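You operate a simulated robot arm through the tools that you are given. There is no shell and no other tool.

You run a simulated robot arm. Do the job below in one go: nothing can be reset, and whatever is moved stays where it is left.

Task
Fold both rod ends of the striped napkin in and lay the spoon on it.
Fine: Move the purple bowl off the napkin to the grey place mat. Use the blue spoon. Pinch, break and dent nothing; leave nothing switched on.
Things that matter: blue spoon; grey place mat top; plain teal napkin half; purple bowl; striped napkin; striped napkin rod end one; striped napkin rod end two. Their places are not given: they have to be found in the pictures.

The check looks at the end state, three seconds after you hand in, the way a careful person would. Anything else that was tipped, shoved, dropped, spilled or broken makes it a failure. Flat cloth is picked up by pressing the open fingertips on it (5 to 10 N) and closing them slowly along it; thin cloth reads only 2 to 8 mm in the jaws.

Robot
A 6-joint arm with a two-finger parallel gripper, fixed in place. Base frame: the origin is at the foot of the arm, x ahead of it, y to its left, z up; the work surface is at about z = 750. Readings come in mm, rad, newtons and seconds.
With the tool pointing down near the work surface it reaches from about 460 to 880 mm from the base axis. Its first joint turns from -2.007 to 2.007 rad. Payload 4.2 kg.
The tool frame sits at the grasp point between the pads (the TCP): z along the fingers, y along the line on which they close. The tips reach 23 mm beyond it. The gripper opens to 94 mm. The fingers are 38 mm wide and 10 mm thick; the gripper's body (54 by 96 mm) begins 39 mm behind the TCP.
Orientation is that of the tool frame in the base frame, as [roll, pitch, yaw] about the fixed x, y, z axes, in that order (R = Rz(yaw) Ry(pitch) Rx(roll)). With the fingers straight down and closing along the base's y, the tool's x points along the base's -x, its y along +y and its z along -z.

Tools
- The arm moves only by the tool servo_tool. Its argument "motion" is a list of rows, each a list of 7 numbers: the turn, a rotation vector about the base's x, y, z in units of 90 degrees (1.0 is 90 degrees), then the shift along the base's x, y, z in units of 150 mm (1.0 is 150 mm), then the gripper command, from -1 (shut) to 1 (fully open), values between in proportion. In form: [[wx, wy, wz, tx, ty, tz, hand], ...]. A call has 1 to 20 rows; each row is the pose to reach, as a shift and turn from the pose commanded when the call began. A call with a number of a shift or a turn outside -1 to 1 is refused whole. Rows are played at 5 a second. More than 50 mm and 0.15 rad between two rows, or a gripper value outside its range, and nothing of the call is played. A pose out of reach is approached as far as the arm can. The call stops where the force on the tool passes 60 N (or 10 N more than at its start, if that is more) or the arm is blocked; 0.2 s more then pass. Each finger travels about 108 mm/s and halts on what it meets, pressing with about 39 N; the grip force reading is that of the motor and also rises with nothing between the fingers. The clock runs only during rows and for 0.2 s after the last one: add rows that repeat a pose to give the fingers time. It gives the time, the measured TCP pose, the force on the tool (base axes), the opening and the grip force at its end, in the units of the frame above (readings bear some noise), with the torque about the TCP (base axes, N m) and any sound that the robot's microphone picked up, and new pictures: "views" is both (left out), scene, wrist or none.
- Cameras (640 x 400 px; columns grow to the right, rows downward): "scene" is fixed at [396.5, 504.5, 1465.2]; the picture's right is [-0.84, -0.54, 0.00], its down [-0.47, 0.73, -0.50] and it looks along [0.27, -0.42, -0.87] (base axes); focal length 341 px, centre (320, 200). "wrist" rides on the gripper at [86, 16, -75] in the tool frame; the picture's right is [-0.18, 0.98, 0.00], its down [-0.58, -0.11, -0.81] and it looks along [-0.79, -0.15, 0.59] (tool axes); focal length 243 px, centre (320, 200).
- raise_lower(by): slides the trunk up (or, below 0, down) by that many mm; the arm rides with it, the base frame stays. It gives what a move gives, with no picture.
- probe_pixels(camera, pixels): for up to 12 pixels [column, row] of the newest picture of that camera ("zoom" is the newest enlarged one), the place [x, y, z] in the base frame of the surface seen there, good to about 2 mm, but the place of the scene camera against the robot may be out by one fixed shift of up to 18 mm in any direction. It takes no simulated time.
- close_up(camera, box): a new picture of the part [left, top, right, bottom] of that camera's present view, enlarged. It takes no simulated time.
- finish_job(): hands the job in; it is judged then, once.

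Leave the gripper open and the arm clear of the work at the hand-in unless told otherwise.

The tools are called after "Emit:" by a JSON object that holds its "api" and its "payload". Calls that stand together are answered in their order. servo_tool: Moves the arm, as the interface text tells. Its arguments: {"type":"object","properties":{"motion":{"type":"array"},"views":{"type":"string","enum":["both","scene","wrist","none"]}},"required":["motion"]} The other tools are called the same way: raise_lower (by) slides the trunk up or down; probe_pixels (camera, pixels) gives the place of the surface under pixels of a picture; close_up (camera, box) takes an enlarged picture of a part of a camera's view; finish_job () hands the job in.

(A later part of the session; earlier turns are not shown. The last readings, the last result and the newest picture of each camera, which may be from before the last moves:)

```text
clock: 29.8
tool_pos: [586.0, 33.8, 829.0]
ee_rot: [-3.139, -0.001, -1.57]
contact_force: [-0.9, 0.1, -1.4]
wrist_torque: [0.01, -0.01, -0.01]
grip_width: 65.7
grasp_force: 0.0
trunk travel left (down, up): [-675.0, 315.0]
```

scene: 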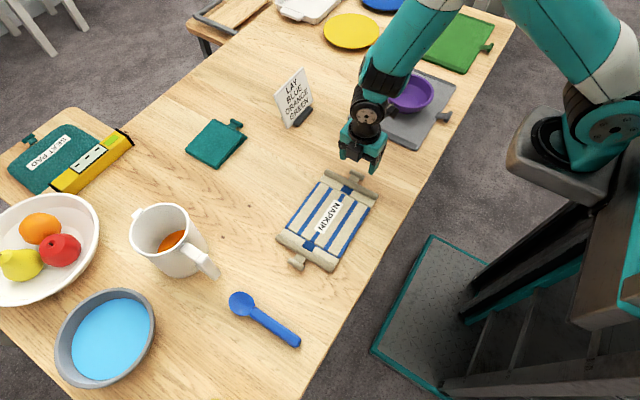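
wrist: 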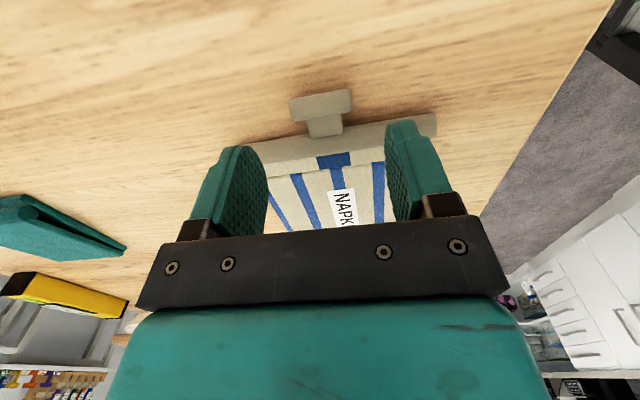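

Emit:
{"api": "close_up", "payload": {"camera": "wrist", "box": [270, 75, 450, 195]}}

Emit:
{"api": "probe_pixels", "payload": {"camera": "zoom", "pixels": [[75, 90], [75, 115], [290, 55], [285, 90], [180, 70], [180, 85], [180, 110], [183, 135], [186, 148], [200, 175], [200, 205], [220, 250]]}}

```text
3.33 times, centred on (360, 135) of wrist
```

zoom: 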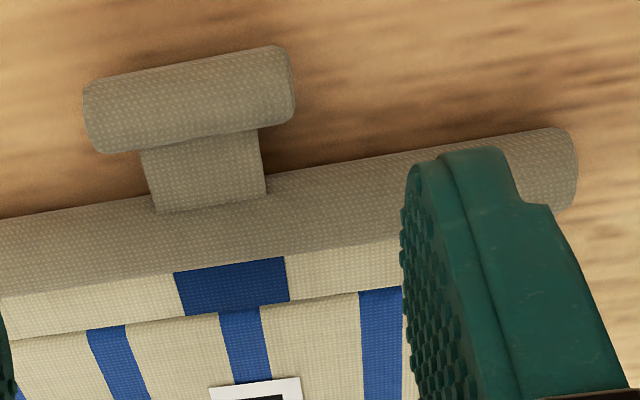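

```text
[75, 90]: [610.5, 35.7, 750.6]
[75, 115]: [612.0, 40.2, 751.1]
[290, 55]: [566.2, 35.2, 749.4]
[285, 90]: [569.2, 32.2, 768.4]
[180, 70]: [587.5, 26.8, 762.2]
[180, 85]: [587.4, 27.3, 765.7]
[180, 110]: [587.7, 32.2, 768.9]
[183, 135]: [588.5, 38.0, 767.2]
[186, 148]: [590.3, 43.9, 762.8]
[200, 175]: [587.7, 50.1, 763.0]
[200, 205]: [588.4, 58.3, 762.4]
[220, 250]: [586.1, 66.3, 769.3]
```

The T pull centre is confirmed at about (587.5, 34, 762). I'll descend so the tips are about 3–4 mm above the table, then close on the T's two ends.

Emit:
{"api": "servo_tool", "payload": {"motion": [[0, 0, 0, 0.01, 0.002, -0.08, 0.4], [0, 0, 0, 0.01, 0.002, -0.16, 0.4], [0, 0, 0, 0.01, 0.002, -0.23, 0.4], [0, 0, 0, 0.01, 0.002, -0.29, 0.4], [0, 0, 0, 0.01, 0.002, -0.33, 0.4], [0, 0, 0, 0.01, 0.002, -0.345, 0.4], [0, 0, 0, 0.01, 0.002, -0.345, 0.4]]}}

```text
clock: 31.4
tool_pos: [587.1, 33.7, 777.8]
ee_rot: [-3.138, 0.0, -1.572]
contact_force: [0.3, 0.3, 1.2]
wrist_torque: [-0.01, 0.01, -0.01]
grip_width: 65.8
grasp_force: 0.0
trunk travel left (down, up): [-675.0, 315.0]
```

scene: 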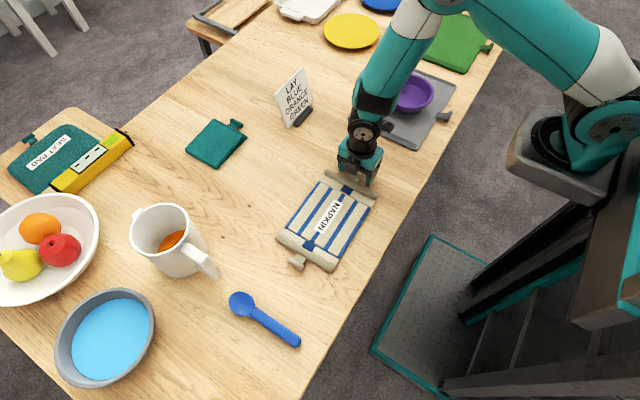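
wrist: 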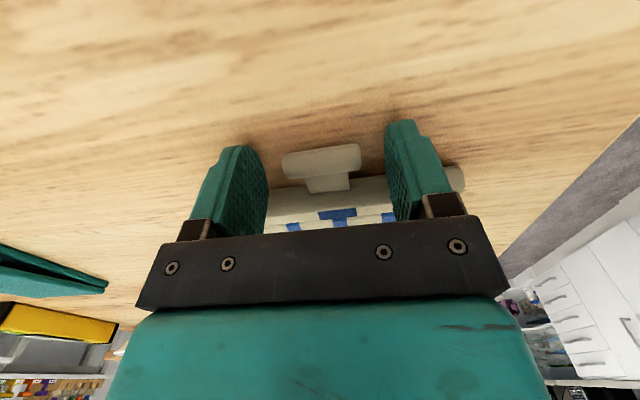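

The T pull sits between the fingers (about 320,162 in wrist). I'll close slowly on it.

Emit:
{"api": "servo_tool", "payload": {"motion": [[0, 0, 0, 0, 0, 0, 0.3], [0, 0, 0, 0, 0, 0, 0.2], [0, 0, 0, 0, 0, 0, 0.1], [0, 0, 0, 0, 0, 0, 0.0], [0, 0, 0, 0, 0, 0, -0.1], [0, 0, 0, 0, 0, 0, -0.2], [0, 0, 0, 0, 0, 0, -0.3], [0, 0, 0, 0, 0, 0, -0.3]]}}

```text
clock: 33.2
tool_pos: [587.6, 35.1, 776.9]
ee_rot: [-3.14, -0.001, -1.572]
contact_force: [-0.6, 0.2, 0.4]
wrist_torque: [-0.01, 0.02, -0.02]
grip_width: 42.0
grasp_force: 38.8
trunk travel left (down, up): [-675.0, 315.0]
```

scene: 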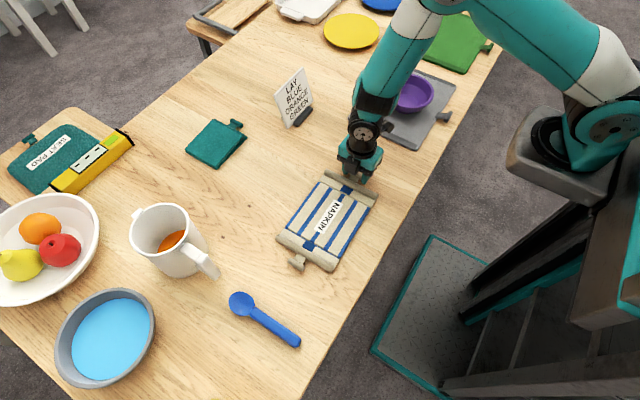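
wrist: 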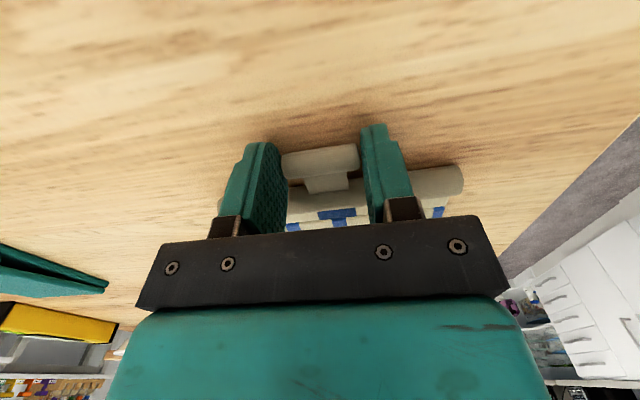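

The grip is firm (42 mm, 39 N). I'll lift along the first part of the arc about the hinge line (y≈98, z≈757) and read the forces.

Emit:
{"api": "servo_tool", "payload": {"motion": [[0, 0, 0, 0, 0.003, 0.02, -0.3], [0, 0, 0, 0, 0.006, 0.044, -0.3], [0, 0, 0, 0, 0.013, 0.08, -0.3], [0, 0, 0, 0, 0.025, 0.117, -0.3], [0, 0, 0, 0, 0.039, 0.151, -0.3], [0, 0, 0, 0, 0.056, 0.184, -0.3], [0, 0, 0, 0, 0.056, 0.184, -0.3]]}}

```text
clock: 34.8
tool_pos: [586.7, 41.7, 803.8]
ee_rot: [-3.14, 0.001, -1.571]
contact_force: [0.5, 0.5, -1.1]
wrist_torque: [-0.16, -0.02, 0.0]
grip_width: 42.1
grasp_force: 39.6
trunk travel left (down, up): [-675.0, 315.0]
```

scene: 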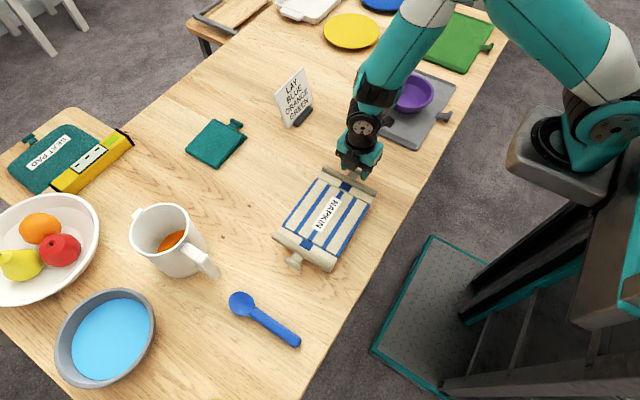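
wrist: 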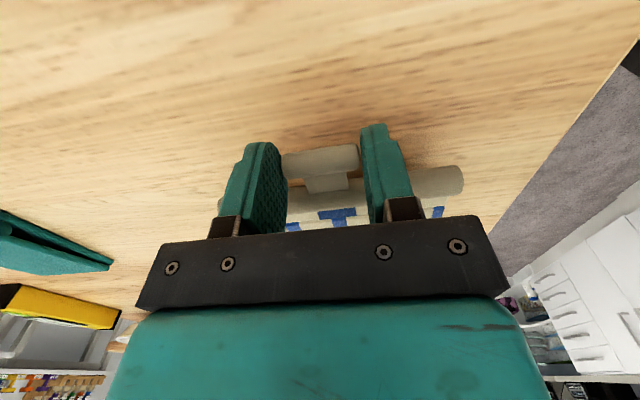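

The whole napkin seems to have moved with the gripper, not just the flap. I'll probe its heights before going on.

Emit:
{"api": "close_up", "payload": {"camera": "scene", "box": [255, 120, 405, 290]}}

Emit:
{"api": "probe_pixels", "payload": {"camera": "scene", "pixels": [[328, 215], [300, 240], [293, 262], [280, 238], [331, 266], [368, 200], [352, 188], [320, 185], [310, 205], [345, 235], [325, 262], [362, 190]]}}

Emit:
{"api": "probe_pixels", "payload": {"camera": "wrist", "pixels": [[322, 160], [327, 182], [325, 205], [340, 214], [450, 180], [310, 225], [345, 225]]}}

```text
2.35 times, centred on (330, 205) of scene
```

zoom: 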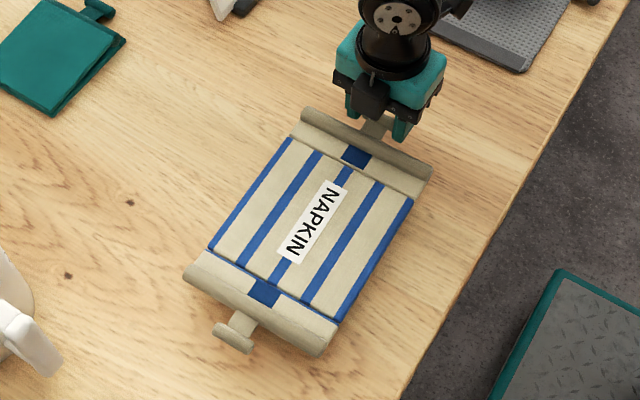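

```text
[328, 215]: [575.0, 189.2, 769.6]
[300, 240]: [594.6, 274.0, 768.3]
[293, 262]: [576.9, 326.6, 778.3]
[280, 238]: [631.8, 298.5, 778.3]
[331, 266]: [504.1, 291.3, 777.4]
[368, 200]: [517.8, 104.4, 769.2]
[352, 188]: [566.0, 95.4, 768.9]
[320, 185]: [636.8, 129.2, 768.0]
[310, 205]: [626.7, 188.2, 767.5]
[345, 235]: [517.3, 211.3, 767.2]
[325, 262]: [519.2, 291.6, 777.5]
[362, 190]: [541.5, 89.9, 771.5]
```

```text
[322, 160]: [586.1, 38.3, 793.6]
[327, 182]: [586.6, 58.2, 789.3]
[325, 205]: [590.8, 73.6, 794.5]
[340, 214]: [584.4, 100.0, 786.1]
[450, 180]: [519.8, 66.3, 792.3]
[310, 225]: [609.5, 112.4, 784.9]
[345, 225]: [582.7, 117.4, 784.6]
```

The whole napkin rose flat by about 27 mm (panel at 785), so the firm grip stopped the T from swivelling. I'll lower it back the same way, then try a light grip that lets the T pivot.

Emit:
{"api": "servo_tool", "payload": {"motion": [[0, 0, 0, 0, -0.017, -0.033, -0.3], [0, 0, 0, 0, -0.031, -0.067, -0.3], [0, 0, 0, 0, -0.043, -0.104, -0.3], [0, 0, 0, 0, -0.05, -0.14, -0.3], [0, 0, 0, 0, -0.053, -0.164, -0.3], [0, 0, 0, 0, -0.056, -0.18, -0.3], [0, 0, 0, 0, -0.056, -0.184, -0.3], [0, 0, 0, 0, -0.056, -0.184, -0.3]], "views": "scene"}}

Emit:
{"api": "servo_tool", "payload": {"motion": [[0, 0, 0, 0, 0, 0, -0.2], [0, 0, 0, 0, 0, 0, -0.15], [0, 0, 0, 0, 0, 0, -0.12], [0, 0, 0, 0, 0, 0, -0.11], [0, 0, 0, 0, 0, 0, -0.11]], "views": "wrist"}}

```text
clock: 36.6
tool_pos: [588.0, 34.8, 777.4]
ee_rot: [-3.139, -0.001, -1.569]
contact_force: [-3.2, -0.4, 9.2]
wrist_torque: [0.54, 0.08, 0.03]
grip_width: 42.0
grasp_force: 39.0
trunk travel left (down, up): [-675.0, 315.0]
```

scene: 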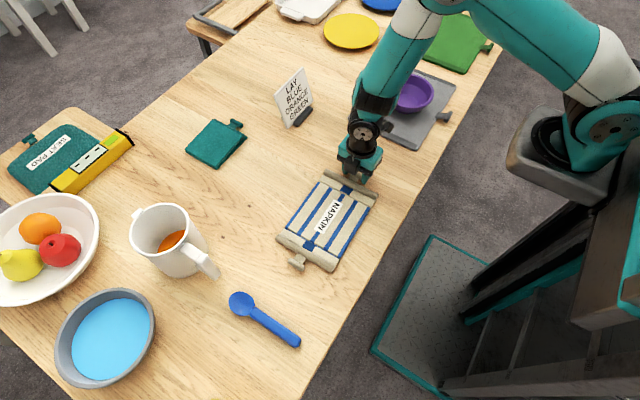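

```text
clock: 37.8
tool_pos: [587.7, 34.1, 776.7]
ee_rot: [-3.139, -0.001, -1.57]
contact_force: [-0.6, -0.4, 0.1]
wrist_torque: [-0.09, 0.0, -0.02]
grip_width: 42.6
grasp_force: 22.9
trunk travel left (down, up): [-675.0, 315.0]
```

wrist: 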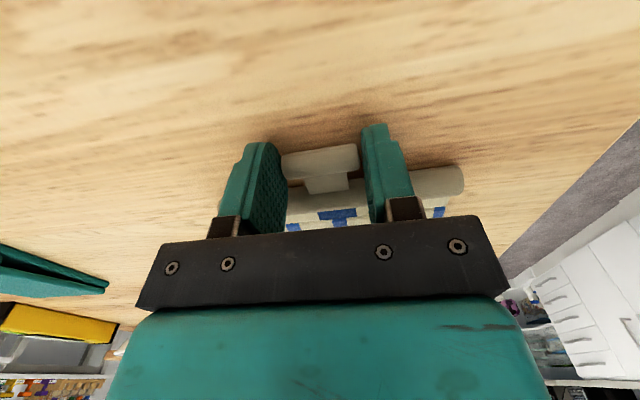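

The napkin is back on the table, and a smaller command gives a softer grip (23 N at −0.11). I'll use about 10 N and turn the tool together with the flap about the hinge, first by 30°.

Emit:
{"api": "servo_tool", "payload": {"motion": [[0, 0, 0, 0, 0, 0, -0.09], [-0.0333, 0, 0, 0, 0.0075, 0.0223, -0.09], [-0.0667, 0, 0, 0, 0.0163, 0.0445, -0.09], [-0.1, 0, 0, 0, 0.0265, 0.066, -0.09], [-0.1333, 0, 0, 0, 0.0372, 0.0872, -0.09], [-0.1667, 0, 0, 0, 0.0495, 0.1075, -0.09], [-0.2, 0, 0, 0, 0.0624, 0.1274, -0.09], [-0.2333, 0, 0, 0, 0.077, 0.146, -0.09], [-0.2667, 0, 0, 0, 0.0917, 0.1647, -0.09], [-0.3, 0, 0, 0, 0.108, 0.182, -0.09], [-0.3333, 0, 0, 0, 0.1247, 0.1988, -0.09], [-0.3333, 0, 0, 0, 0.1247, 0.1988, -0.09]]}}

```text
clock: 40.4
tool_pos: [588.0, 53.4, 808.1]
ee_rot: [-3.139, -0.525, -1.57]
contact_force: [0.3, 1.0, 0.1]
wrist_torque: [0.0, 0.02, -0.02]
grip_width: 43.8
grasp_force: 0.9
trunk travel left (down, up): [-675.0, 315.0]
```

scene: 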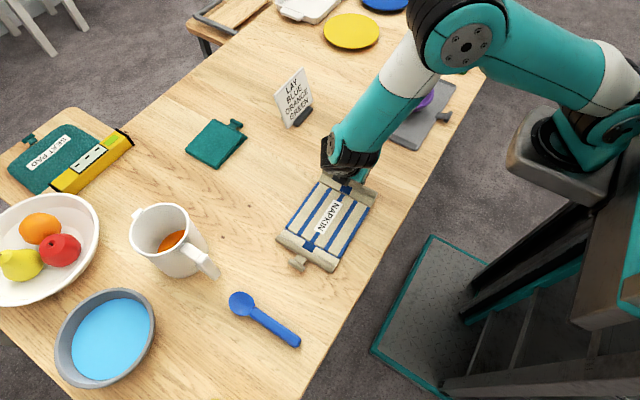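
wrist: 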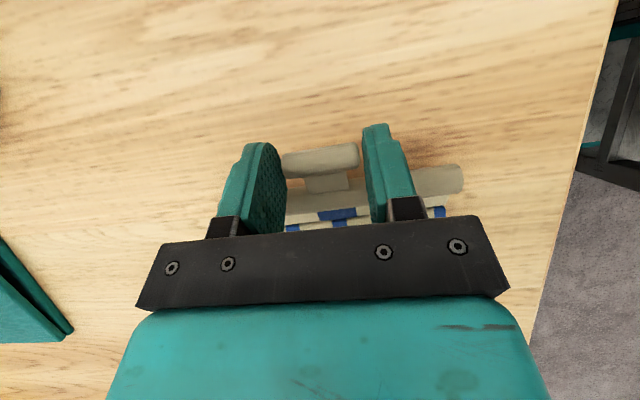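

The T pull still sits in the fingers and the panel looks separate now. I'll enlarge and probe to see if the flap really turned.

Emit:
{"api": "close_up", "payload": {"camera": "scene", "box": [260, 130, 400, 280]}}

Emit:
{"api": "probe_pixels", "payload": {"camera": "scene", "pixels": [[328, 215], [300, 240], [297, 262], [325, 190], [366, 212], [371, 190], [365, 195], [345, 192], [366, 185], [360, 200]]}}

Emit:
{"api": "probe_pixels", "payload": {"camera": "wrist", "pixels": [[322, 160], [327, 184], [325, 203], [340, 214], [450, 180], [310, 226], [345, 224]]}}

```text
2.67 times, centred on (330, 205) of scene
```

zoom: 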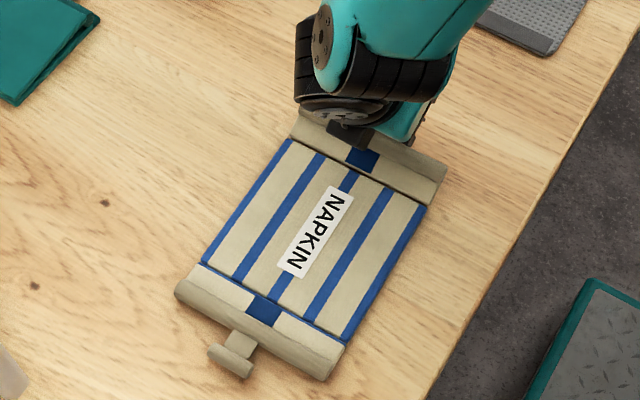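

```text
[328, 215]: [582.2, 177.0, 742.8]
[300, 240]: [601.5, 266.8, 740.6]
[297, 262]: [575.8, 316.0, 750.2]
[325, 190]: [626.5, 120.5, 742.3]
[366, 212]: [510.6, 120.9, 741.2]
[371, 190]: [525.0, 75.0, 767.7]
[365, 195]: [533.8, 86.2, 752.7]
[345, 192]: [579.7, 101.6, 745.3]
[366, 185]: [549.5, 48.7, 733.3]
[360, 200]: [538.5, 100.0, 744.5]
```

```text
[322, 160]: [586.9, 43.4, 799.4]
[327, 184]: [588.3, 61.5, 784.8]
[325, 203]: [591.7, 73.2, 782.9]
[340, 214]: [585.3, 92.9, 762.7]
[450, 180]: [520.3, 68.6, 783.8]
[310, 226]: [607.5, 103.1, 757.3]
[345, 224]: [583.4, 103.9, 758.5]
```

The flap turned about 30° while the panel stayed flat (panel still at about 758). I'll tighten a little and carry on to 60°.

Emit:
{"api": "servo_tool", "payload": {"motion": [[0, 0, 0, 0, 0, 0, -0.1], [-0.0667, 0, 0, 0, 0.0364, 0.0305, -0.1], [-0.1333, 0, 0, 0, 0.0758, 0.0569, -0.1], [-0.2, 0, 0, 0, 0.1177, 0.0791, -0.1], [-0.2667, 0, 0, 0, 0.1617, 0.0969, -0.1], [-0.3333, 0, 0, 0, 0.2074, 0.1098, -0.1], [-0.3333, 0, 0, 0, 0.2074, 0.1098, -0.1]]}}

```text
clock: 42.0
tool_pos: [587.0, 83.3, 824.4]
ee_rot: [-3.14, -1.047, -1.572]
contact_force: [0.6, 0.2, 1.0]
wrist_torque: [0.04, 0.0, -0.04]
grip_width: 43.6
grasp_force: 1.3
trunk travel left (down, up): [-675.0, 315.0]
```

scene: 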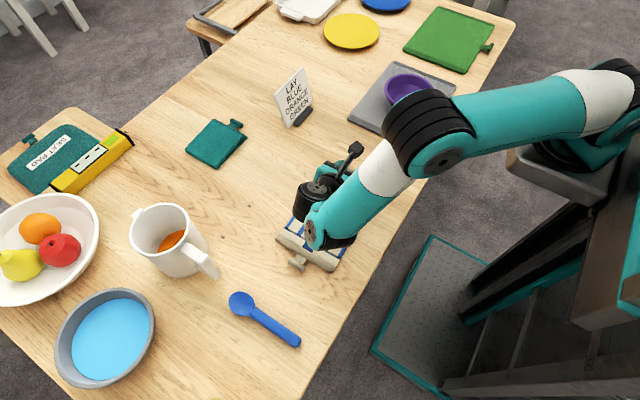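
wrist: 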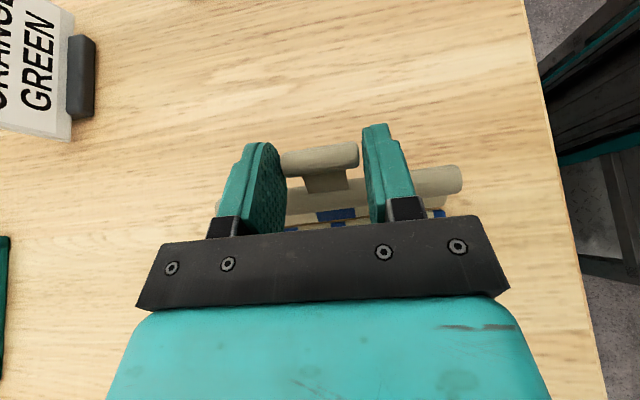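

The flap is at about 60°. The wrist joint now seems low near the napkin's left part (330,235), so I'll probe its height.

Emit:
{"api": "probe_pixels", "payload": {"camera": "scene", "pixels": [[330, 245], [340, 240], [315, 235], [325, 225], [305, 215], [300, 200], [345, 215], [298, 262], [285, 238], [330, 268]]}}

Emit:
{"api": "close_up", "payload": {"camera": "scene", "box": [260, 130, 420, 280]}}

Emit:
{"api": "probe_pixels", "payload": {"camera": "wrist", "pixels": [[322, 160], [325, 183], [325, 203], [335, 215], [450, 180], [310, 227], [345, 222]]}}

```text
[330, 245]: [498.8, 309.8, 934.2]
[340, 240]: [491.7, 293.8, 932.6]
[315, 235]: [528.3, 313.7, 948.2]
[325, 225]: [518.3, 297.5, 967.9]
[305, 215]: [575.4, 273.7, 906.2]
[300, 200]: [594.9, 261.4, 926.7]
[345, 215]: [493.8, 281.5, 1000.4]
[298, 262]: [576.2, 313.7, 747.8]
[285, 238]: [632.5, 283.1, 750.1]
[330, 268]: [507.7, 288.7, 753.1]
```

```text
2.67 times, centred on (340, 205) of scene
```

zoom: 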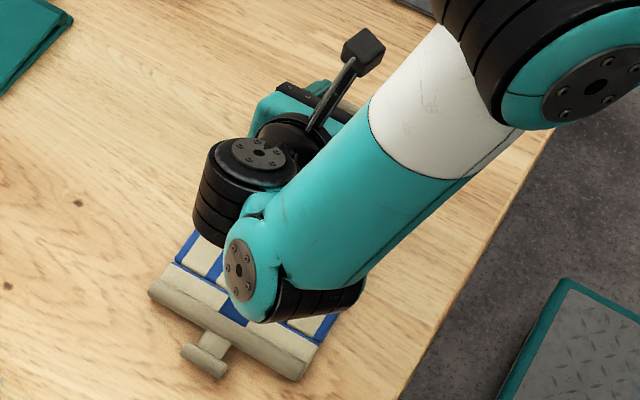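

```text
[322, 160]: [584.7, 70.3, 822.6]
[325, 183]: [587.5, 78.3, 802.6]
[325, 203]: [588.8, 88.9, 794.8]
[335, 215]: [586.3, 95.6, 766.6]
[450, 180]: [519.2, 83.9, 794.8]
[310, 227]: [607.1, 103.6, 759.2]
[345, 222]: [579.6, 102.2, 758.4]
```

The wrist is well clear (z above 900), and the flap follows. I'll go on to a 78° tilt, then keep the tilt and let the T swivel lightly past upright.

Emit:
{"api": "servo_tool", "payload": {"motion": [[-0.0667, 0, 0, 0, 0.0467, 0.0081, -0.1], [-0.1333, 0, 0, 0, 0.0941, 0.0114, -0.1], [-0.2, 0, 0, 0, 0.1415, 0.0097, -0.1], [-0.2, 0, 0, 0, 0.1869, 0.0133, -0.1], [-0.2, 0, 0, 0, 0.2323, 0.0122, -0.1], [-0.2, 0, 0, 0, 0.2775, 0.0063, -0.1], [-0.2, 0, 0, 0, 0.3217, -0.0042, -0.1], [-0.2, 0, 0, 0, 0.3217, -0.0042, -0.1]]}}

```text
clock: 43.8
tool_pos: [525.0, 49.9, 820.6]
ee_rot: [-3.139, -1.358, -1.569]
contact_force: [-0.6, -0.3, 1.3]
wrist_torque: [-0.05, 0.01, -0.01]
grip_width: 42.9
grasp_force: 10.5
out of reach, approached as far as the arm can: row 1, 2, 3, 4, 5, 6, 7, 8
trunk travel left (down, up): [-675.0, 315.0]
```

scene: 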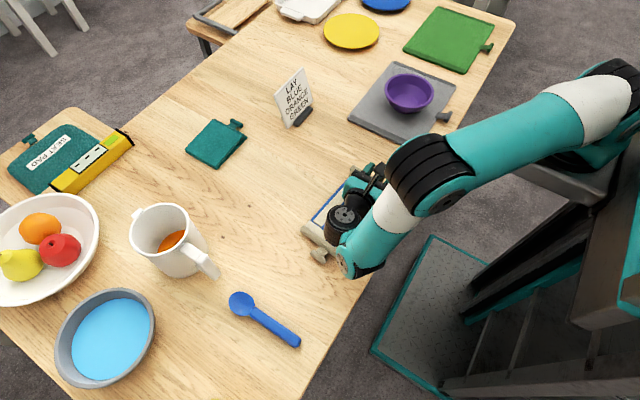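
wrist: 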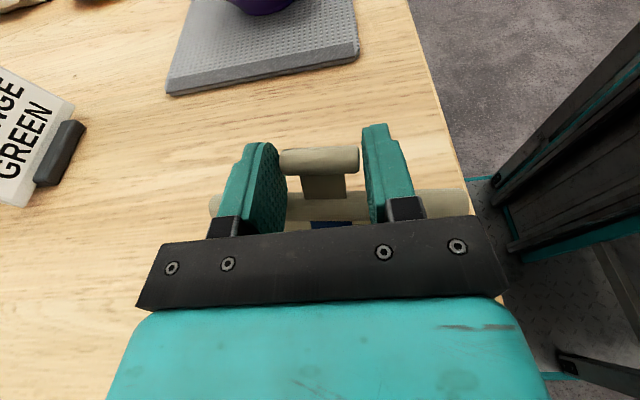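

The arm could not reach that tilt and drifted to (525, 50), dragging the napkin with it. I'll stop here and look at where everything is now.

Emit:
{"api": "close_up", "payload": {"camera": "scene", "box": [280, 130, 440, 290]}}

Emit:
{"api": "probe_pixels", "payload": {"camera": "scene", "pixels": [[318, 220], [325, 210], [333, 200], [312, 232], [320, 255], [372, 170], [338, 190], [330, 247], [380, 268], [400, 240]]}}

Emit:
{"api": "probe_pixels", "payload": {"camera": "wrist", "pixels": [[320, 160], [325, 190], [325, 203], [330, 222], [450, 200], [300, 222], [350, 222], [215, 205]]}}

```text
2.50 times, centred on (360, 210) of scene
```

zoom: 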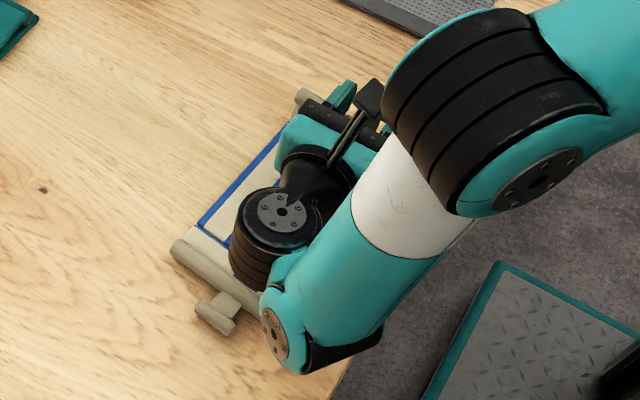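

```text
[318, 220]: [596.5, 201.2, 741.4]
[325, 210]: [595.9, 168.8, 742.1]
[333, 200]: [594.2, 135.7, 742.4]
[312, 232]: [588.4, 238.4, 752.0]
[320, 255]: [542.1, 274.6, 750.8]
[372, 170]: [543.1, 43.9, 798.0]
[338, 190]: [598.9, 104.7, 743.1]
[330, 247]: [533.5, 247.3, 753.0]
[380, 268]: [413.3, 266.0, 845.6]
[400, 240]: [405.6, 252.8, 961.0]
```

```text
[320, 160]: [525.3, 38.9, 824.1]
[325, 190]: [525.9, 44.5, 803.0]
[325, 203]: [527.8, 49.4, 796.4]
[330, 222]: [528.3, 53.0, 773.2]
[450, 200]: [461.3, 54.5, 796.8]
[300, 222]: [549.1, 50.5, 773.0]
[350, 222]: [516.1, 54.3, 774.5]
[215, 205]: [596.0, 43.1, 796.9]
```

The napkin was dragged to about x 452–590 but is still flat on the table, and the flap is held at about 70°. I'll send a null row to learn whether the commanded pose is the reached one or the unreachable one.

Emit:
{"api": "servo_tool", "payload": {"motion": [[0, 0, 0, 0, 0, 0, -0.1]], "views": "none"}}

```text
clock: 44.2
tool_pos: [525.7, 50.2, 819.6]
ee_rot: [-3.139, -1.36, -1.572]
contact_force: [-0.3, -0.8, 1.6]
wrist_torque: [0.03, 0.01, 0.01]
grip_width: 43.2
grasp_force: 1.1
trunk travel left (down, up): [-675.0, 315.0]
```

There was no out-of-reach note, so commands count from the reached pose. I'll keep the grip light and turn the tool back upright about the T while moving the T along the arc. The first four rows are a test.

Emit:
{"api": "servo_tool", "payload": {"motion": [[0.0889, 0, 0, 0, 0.0244, 0.0248, -0.095], [0.1778, 0, 0, 0, 0.0476, 0.0467, -0.095], [0.2667, 0, 0, 0, 0.0697, 0.0657, -0.095], [0.3556, 0, 0, 0, 0.0907, 0.0815, -0.095], [0.3556, 0, 0, 0, 0.0907, 0.0815, -0.095]]}}

```text
clock: 45.4
tool_pos: [530.0, 63.3, 832.1]
ee_rot: [-3.138, -0.802, -1.571]
contact_force: [0.2, -0.4, 0.1]
wrist_torque: [0.04, 0.0, 0.02]
grip_width: 43.2
grasp_force: 1.1
trunk travel left (down, up): [-675.0, 315.0]
```

scene: 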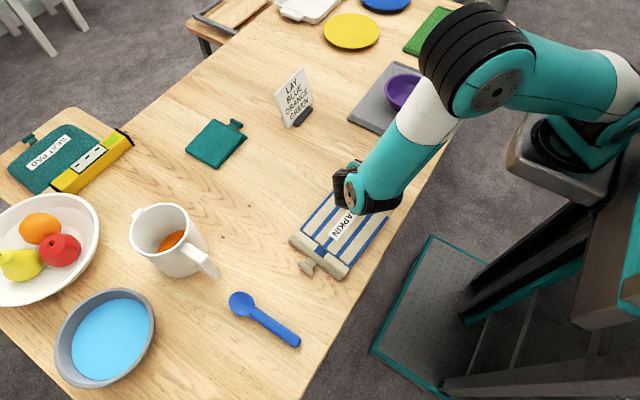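
wrist: 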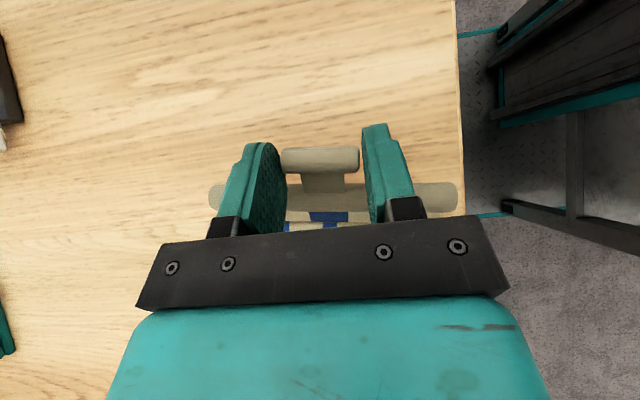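

I'll probe the flap and panel now.

Emit:
{"api": "probe_pixels", "payload": {"camera": "wrist", "pixels": [[320, 160], [325, 185], [325, 203], [330, 217], [445, 195], [300, 226], [350, 223], [215, 195]]}}

Emit:
{"api": "probe_pixels", "payload": {"camera": "scene", "pixels": [[340, 235], [310, 222], [325, 205], [295, 240], [345, 272], [378, 228], [308, 268], [365, 228], [398, 208], [320, 250]]}}

Emit:
{"api": "close_up", "payload": {"camera": "scene", "box": [280, 140, 430, 290]}}

```text
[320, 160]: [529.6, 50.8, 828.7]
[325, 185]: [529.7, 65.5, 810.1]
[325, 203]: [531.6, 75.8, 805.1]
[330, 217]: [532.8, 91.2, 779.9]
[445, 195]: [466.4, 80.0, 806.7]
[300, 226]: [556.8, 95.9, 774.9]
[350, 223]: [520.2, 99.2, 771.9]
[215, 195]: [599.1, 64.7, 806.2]
```

```text
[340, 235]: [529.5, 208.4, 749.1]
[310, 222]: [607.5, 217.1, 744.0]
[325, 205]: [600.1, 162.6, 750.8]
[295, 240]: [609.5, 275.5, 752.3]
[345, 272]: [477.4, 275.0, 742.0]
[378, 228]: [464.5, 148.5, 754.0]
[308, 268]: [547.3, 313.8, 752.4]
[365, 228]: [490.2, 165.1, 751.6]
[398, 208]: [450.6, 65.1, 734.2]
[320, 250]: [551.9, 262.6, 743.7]
```

```text
2.67 times, centred on (355, 215) of scene
```

zoom: 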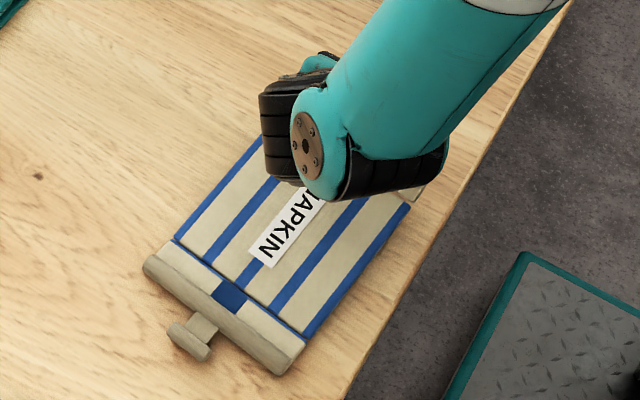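

The panel's hinge edge is raised about 12 mm, so the T did not swivel even with a light grip; the napkin slid and tilted instead. I'll first set the panel flat again at about a 60° flap angle, which the arm reached before.

Emit:
{"api": "servo_tool", "payload": {"motion": [[-0.04, 0, 0, 0, 0.036, -0.014, -0.1], [-0.08, 0, 0, 0, 0.072, -0.028, -0.1], [-0.12, 0, 0, 0, 0.108, -0.043, -0.1], [-0.1556, 0, 0, 0, 0.1447, -0.0573, -0.1], [-0.1556, 0, 0, 0, 0.1447, -0.0573, -0.1]]}}

Emit:
{"api": "probe_pixels", "payload": {"camera": "scene", "pixels": [[590, 110], [600, 60], [540, 140], [345, 250], [310, 222], [308, 268]]}}

```text
clock: 46.6
tool_pos: [529.9, 85.9, 824.8]
ee_rot: [-3.141, -1.046, -1.572]
contact_force: [-0.7, -0.4, 0.0]
wrist_torque: [-0.02, -0.01, 0.01]
grip_width: 43.1
grasp_force: 10.2
trunk travel left (down, up): [-675.0, 315.0]
```

scene: 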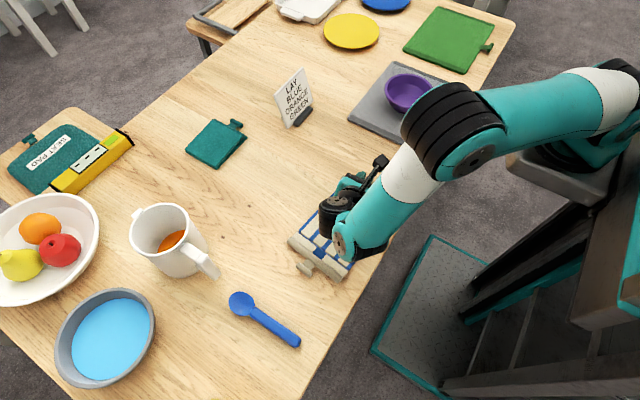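
wrist: 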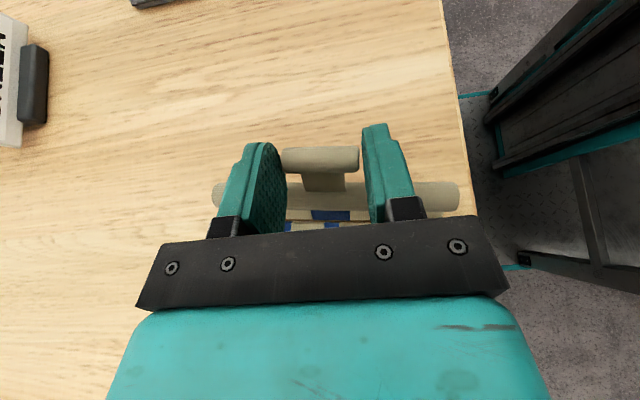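

```text
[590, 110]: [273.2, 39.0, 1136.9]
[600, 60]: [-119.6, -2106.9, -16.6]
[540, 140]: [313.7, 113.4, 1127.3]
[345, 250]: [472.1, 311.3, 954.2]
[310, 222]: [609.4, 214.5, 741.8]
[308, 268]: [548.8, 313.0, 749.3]
```

The panel is flat again. From this nearer place (x 530) I'll test a further 6° about the hinge, to see whether it's reachable here.

Emit:
{"api": "servo_tool", "payload": {"motion": [[-0.0333, 0, 0, 0, 0.0233, 0.0047, -0.1], [-0.0667, 0, 0, 0, 0.0467, 0.0081, -0.1], [-0.0667, 0, 0, 0, 0.0467, 0.0081, -0.1]], "views": "none"}}

```text
clock: 47.4
tool_pos: [530.1, 91.6, 824.6]
ee_rot: [3.14, -1.152, -1.568]
contact_force: [0.5, 0.5, 0.1]
wrist_torque: [0.03, 0.03, 0.01]
grip_width: 43.2
grasp_force: 10.4
trunk travel left (down, up): [-675.0, 315.0]
```

It reached 66° with no trouble. I'll go on another 6°.

Emit:
{"api": "servo_tool", "payload": {"motion": [[-0.0333, 0, 0, 0, 0.0237, 0.002, -0.1], [-0.0667, 0, 0, 0, 0.0473, 0.0033, -0.1], [-0.0667, 0, 0, 0, 0.0473, 0.0033, -0.1]], "views": "none"}}

```text
clock: 48.2
tool_pos: [524.8, 91.8, 825.2]
ee_rot: [-3.138, -1.254, -1.571]
contact_force: [-0.6, 0.4, -0.2]
wrist_torque: [0.06, -0.01, -0.02]
grip_width: 43.1
grasp_force: 1.1
out of reach, approached as far as the arm can: row 2, 3
trunk travel left (down, up): [-675.0, 315.0]
```

It drifted slightly at 72°, so this is the arm's outer reach with the trunk at this height. I'll look at the flap before deciding.

Emit:
{"api": "servo_tool", "payload": {"motion": [[0, 0, 0, 0, 0, 0, -0.1]]}}

Emit:
{"api": "close_up", "payload": {"camera": "wrist", "box": [200, 120, 480, 240]}}

Emit:
{"api": "probe_pixels", "payload": {"camera": "wrist", "pixels": [[320, 152], [320, 160], [320, 168], [325, 185], [325, 195], [325, 205], [325, 215], [445, 190], [445, 200], [300, 224], [350, 222], [345, 226]]}}

```text
clock: 48.6
tool_pos: [524.7, 91.5, 825.2]
ee_rot: [-3.141, -1.255, -1.572]
contact_force: [-0.6, 0.8, 0.0]
wrist_torque: [0.0, 0.01, 0.02]
grip_width: 43.0
grasp_force: 1.3
trunk travel left (down, up): [-675.0, 315.0]
```

scene: 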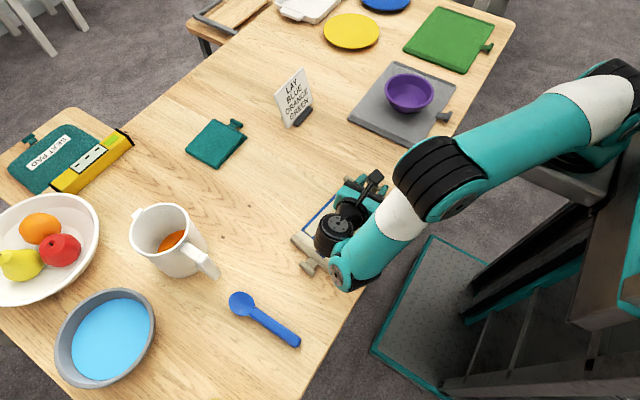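
wrist: 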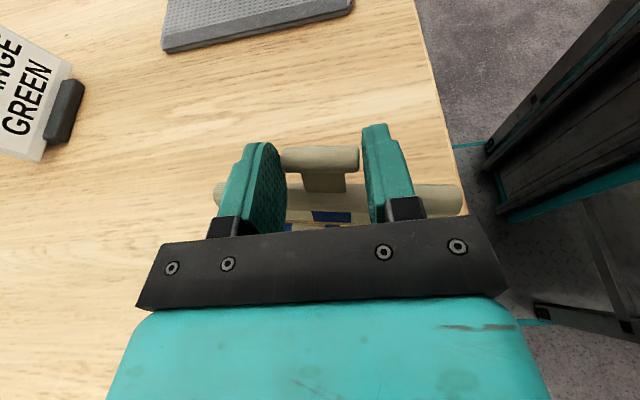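

```text
2.29 times, centred on (340, 180) of wrist
```

zoom: 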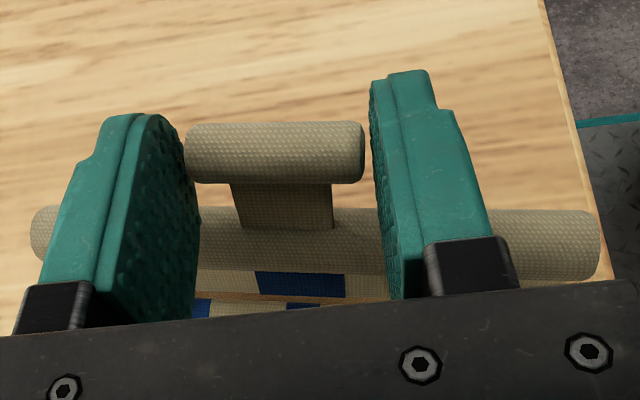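

```text
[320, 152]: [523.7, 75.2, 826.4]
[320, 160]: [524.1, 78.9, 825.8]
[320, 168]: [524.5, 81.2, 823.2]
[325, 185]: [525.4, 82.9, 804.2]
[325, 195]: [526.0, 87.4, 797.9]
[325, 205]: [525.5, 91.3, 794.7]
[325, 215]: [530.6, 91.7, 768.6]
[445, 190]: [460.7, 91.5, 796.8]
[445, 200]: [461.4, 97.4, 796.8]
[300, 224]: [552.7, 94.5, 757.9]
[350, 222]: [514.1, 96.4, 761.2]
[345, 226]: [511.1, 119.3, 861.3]
```

The flap stands at about 62° with its hinge near y 107. More turn isn't possible from this grasp, so I'll lower the flap gently back the same way, then regrasp with the tool leaning outward to gain turning range.

Emit:
{"api": "servo_tool", "payload": {"motion": [[0.0556, 0, 0, 0, -0.0389, -0.0107, -0.1], [0.1111, 0, 0, 0, -0.0767, -0.0247, -0.1], [0.1667, 0, 0, 0, -0.1133, -0.0421, -0.1], [0.2222, 0, 0, 0, -0.148, -0.0627, -0.1], [0.2778, 0, 0, 0, -0.1811, -0.0859, -0.1], [0.3333, 0, 0, 0, -0.212, -0.112, -0.1], [0.3889, 0, 0, 0, -0.2402, -0.1409, -0.1], [0.4444, 0, 0, 0, -0.266, -0.172, -0.1], [0.5, 0, 0, 0, -0.2889, -0.2053, -0.1], [0.5556, 0, 0, 0, -0.3087, -0.2403, -0.1], [0.6111, 0, 0, 0, -0.3257, -0.2771, -0.1], [0.6444, 0, 0, 0, -0.334, -0.2997, -0.1], [0.6444, 0, 0, 0, -0.334, -0.2997, -0.1]]}}

```text
clock: 51.4
tool_pos: [523.8, 41.4, 779.3]
ee_rot: [-3.14, -0.242, -1.571]
contact_force: [-0.3, 0.0, 0.0]
wrist_torque: [0.02, -0.02, 0.02]
grip_width: 43.0
grasp_force: 1.0
trunk travel left (down, up): [-675.0, 315.0]
```

scene: 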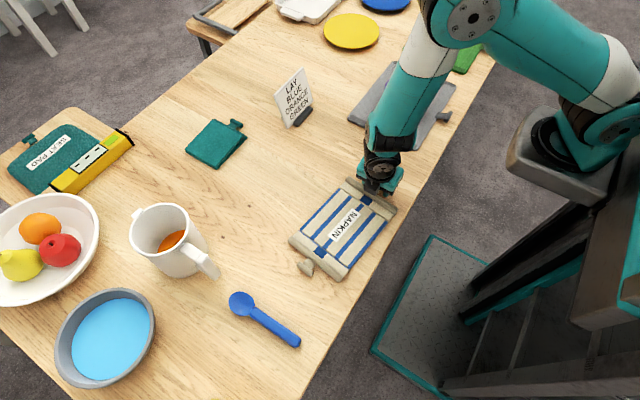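
wrist: 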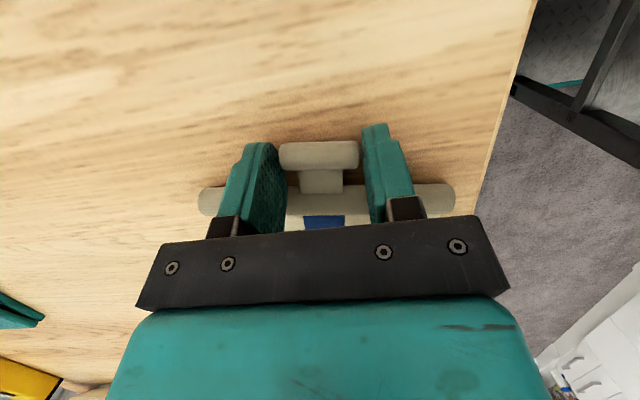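

The flap is flat again, but the napkin is turned about 5°. I'll squeeze firmly to line the T up with the pads, then slide the napkin about 30 mm in +x and 60 mm in −y, where the arm has more room to tilt.

Emit:
{"api": "servo_tool", "payload": {"motion": [[0, 0, 0, 0, 0, 0, -0.15], [0, 0, 0, 0, 0, 0, -0.25], [0, 0, 0, 0, 0, 0, -0.3], [0, 0, 0, 0, 0, 0, -0.3], [0, 0, 0, 0.03, -0.06, 0, -0.3], [0, 0, 0, 0.06, -0.12, 0, -0.3], [0, 0, 0, 0.09, -0.18, 0, -0.3], [0, 0, 0, 0.12, -0.24, 0, -0.3], [0, 0, 0, 0.15, -0.3, 0, -0.3], [0, 0, 0, 0.18, -0.36, 0, -0.3], [0, 0, 0, 0.2, -0.4, 0, -0.3], [0, 0, 0, 0.2, -0.4, 0, -0.3]]}}

```text
clock: 54.0
tool_pos: [554.3, -18.6, 780.4]
ee_rot: [-3.141, -0.244, -1.571]
contact_force: [-0.6, -0.5, -0.1]
wrist_torque: [-0.08, -0.04, 0.08]
grip_width: 41.9
grasp_force: 39.3
trunk travel left (down, up): [-675.0, 315.0]
```

scene: 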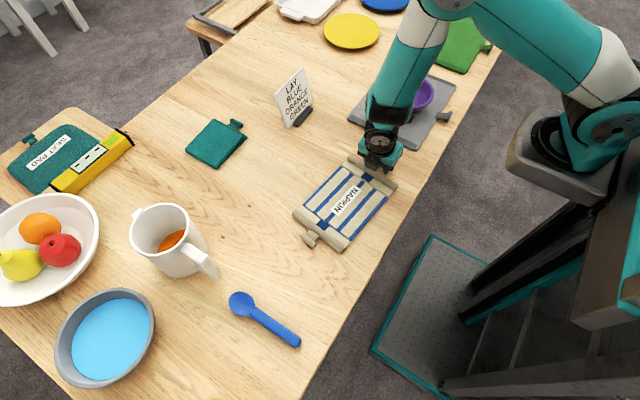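
wrist: 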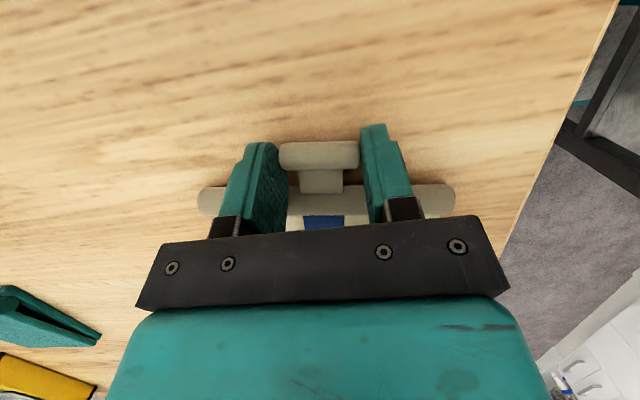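

The napkin slid to its new place. I'll release the T, back out, and set the tool upright to survey.

Emit:
{"api": "servo_tool", "payload": {"motion": [[0, 0, 0, 0, 0, 0, -0.1], [0, 0, 0, 0, 0, 0, 0.1], [0, 0, 0, 0, 0, 0, 0.4], [0, 0, 0, 0, 0, 0, 0.4], [0, 0, 0, 0, 0.02, 0.08, 0.4], [0.03, 0, 0, 0, 0.03, 0.2, 0.4], [0.07, 0, 0, 0, 0.0, 0.34, 0.4], [0.11, 0, 0, 0, -0.05, 0.5, 0.4], [0.154, 0, 0, 0, -0.1, 0.66, 0.4], [0.154, 0, 0, 0, -0.15, 0.8, 0.4], [0.154, 0, 0, 0, -0.2, 0.95, 0.4], [0.154, 0, 0, 0, -0.2, 0.95, 0.4]]}}

```text
clock: 56.6
tool_pos: [555.3, -48.6, 921.5]
ee_rot: [-3.14, -0.002, -1.57]
contact_force: [-0.2, 0.1, 0.4]
wrist_torque: [0.01, -0.01, 0.02]
grip_width: 65.7
grasp_force: 0.0
trunk travel left (down, up): [-675.0, 315.0]
```

scene: 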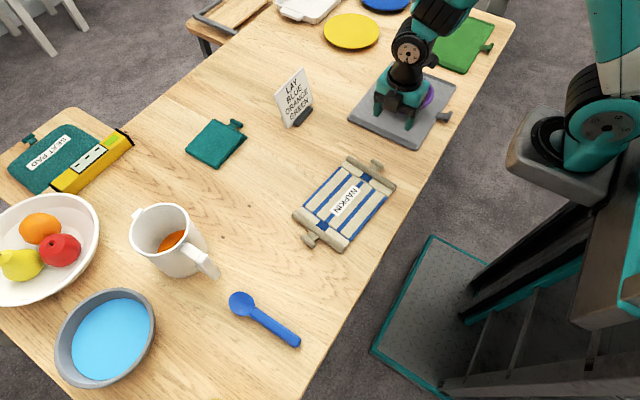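
wrist: 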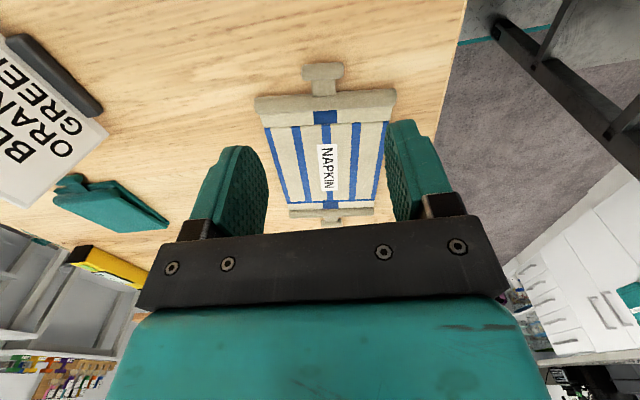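

The napkin lies flat. I'll enlarge and probe the T, rod and seam for the new position and angle.

Emit:
{"api": "close_up", "payload": {"camera": "wrist", "box": [245, 50, 405, 150]}}

Emit:
{"api": "probe_pixels", "payload": {"camera": "zoom", "pixels": [[240, 85], [395, 85], [318, 60], [318, 75], [318, 95], [318, 115], [50, 215], [580, 195], [318, 190], [318, 255], [318, 285], [318, 300]]}}

Emit:
{"api": "probe_pixels", "payload": {"camera": "wrist", "pixels": [[292, 212], [371, 207], [332, 219], [328, 205], [270, 128], [387, 123]]}}

```text
4.00 times, centred on (325, 100) of wrist
```

zoom: 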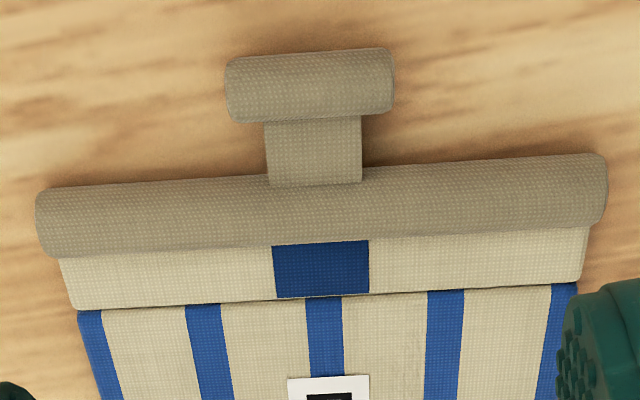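

```text
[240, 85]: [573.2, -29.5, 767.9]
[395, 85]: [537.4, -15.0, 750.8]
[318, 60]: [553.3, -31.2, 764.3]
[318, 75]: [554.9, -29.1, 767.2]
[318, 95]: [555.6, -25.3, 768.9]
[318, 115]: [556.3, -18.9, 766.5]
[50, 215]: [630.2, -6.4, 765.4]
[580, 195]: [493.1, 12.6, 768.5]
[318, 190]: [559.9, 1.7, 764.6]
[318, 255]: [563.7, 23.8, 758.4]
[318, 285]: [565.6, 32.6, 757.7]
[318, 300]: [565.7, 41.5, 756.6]
```

```text
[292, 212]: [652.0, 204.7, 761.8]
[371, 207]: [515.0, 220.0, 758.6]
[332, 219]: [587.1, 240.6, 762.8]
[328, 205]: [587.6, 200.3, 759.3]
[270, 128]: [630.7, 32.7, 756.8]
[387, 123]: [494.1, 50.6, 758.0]
```

The napkin is turned about 7°: the T is centred at (557, −25, 762), with the seam about 64 mm inward. I'll yaw the tool −7° to match and move behind the T.

Emit:
{"api": "servo_tool", "payload": {"motion": [[0, 0, -0.02, -0.009, -0.06, -0.035, 0.4], [0, 0, -0.04, -0.018, -0.12, -0.07, 0.4], [0, 0, -0.06, -0.027, -0.18, -0.105, 0.4], [0, 0, -0.0778, -0.035, -0.243, -0.143, 0.4], [0, 0, -0.0778, -0.035, -0.243, -0.143, 0.4]], "views": "none"}}

Emit:
{"api": "servo_tool", "payload": {"motion": [[0.064, -0.0079, 0, 0, 0, -0.045, 0.4], [0.129, -0.0158, 0, 0, 0, -0.09, 0.4], [0.193, -0.0237, 0, 0, 0, -0.135, 0.4], [0.257, -0.0316, 0, 0, 0, -0.18, 0.4], [0.322, -0.0395, 0, 0, 0, -0.225, 0.4], [0.386, -0.0474, 0, 0, 0, -0.273, 0.4], [0.386, -0.0474, 0, 0, 0, -0.273, 0.4]]}}

```text
clock: 57.8
tool_pos: [548.8, -84.9, 900.1]
ee_rot: [-3.139, -0.001, -1.694]
contact_force: [0.0, 0.6, 0.2]
wrist_torque: [0.04, 0.02, 0.01]
grip_width: 65.8
grasp_force: 0.0
trunk travel left (down, up): [-675.0, 315.0]
```

```text
clock: 59.4
tool_pos: [547.8, -85.0, 859.8]
ee_rot: [-3.14, 0.609, -1.694]
contact_force: [0.1, -0.3, 0.9]
wrist_torque: [0.0, 0.0, 0.0]
grip_width: 65.6
grasp_force: 0.1
trunk travel left (down, up): [-675.0, 315.0]
```

scene: 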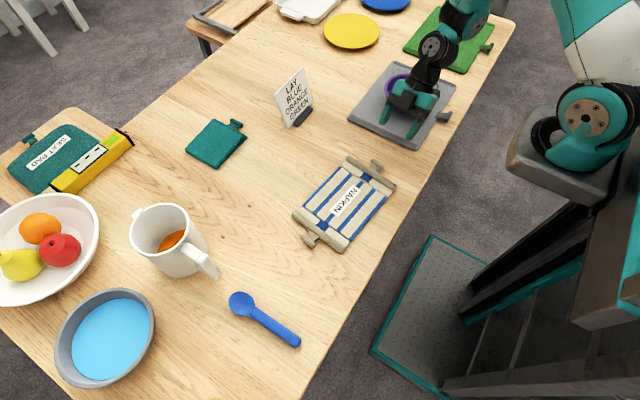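
wrist: 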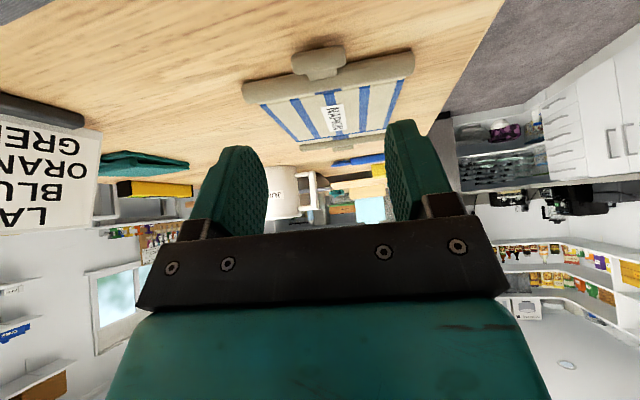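

The pose is good and the T is ahead of the fingers at (320,62). I'll advance along the finger axis to just short of the T.

Emit:
{"api": "servo_tool", "payload": {"motion": [[0, 0, 0, 0.01, 0.062, -0.09, 0.4], [0, 0, 0, 0.02, 0.123, -0.18, 0.4], [0, 0, 0, 0.03, 0.185, -0.27, 0.4], [0, 0, 0, 0.04, 0.246, -0.36, 0.4], [0, 0, 0, 0.05, 0.3, -0.44, 0.4], [0, 0, 0, 0.056, 0.342, -0.497, 0.4], [0, 0, 0, 0.056, 0.342, -0.497, 0.4]]}}

```text
clock: 61.0
tool_pos: [557.4, -33.3, 785.6]
ee_rot: [-3.139, 0.61, -1.692]
contact_force: [-0.1, -0.4, -0.1]
wrist_torque: [0.0, -0.01, 0.03]
grip_width: 65.6
grasp_force: 0.1
trunk travel left (down, up): [-675.0, 315.0]
```

scene: 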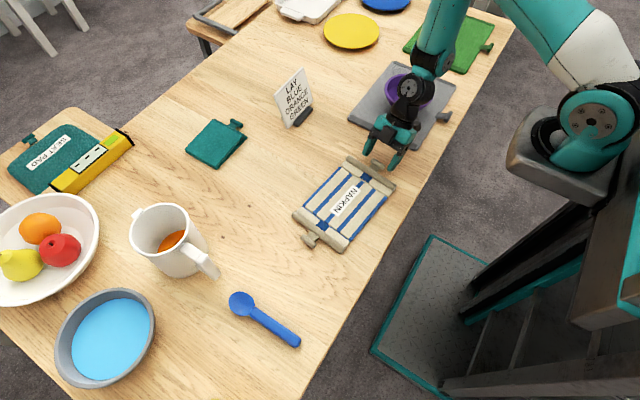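
wrist: 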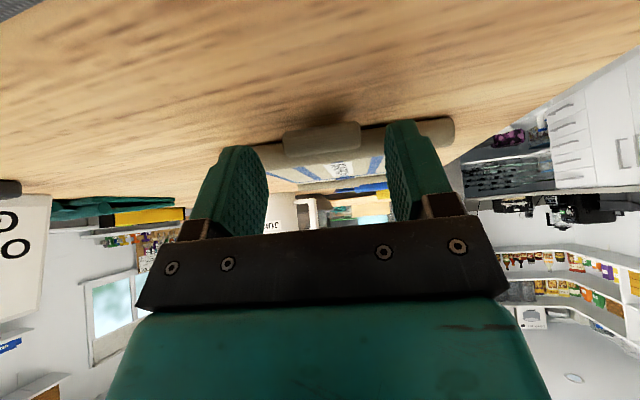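

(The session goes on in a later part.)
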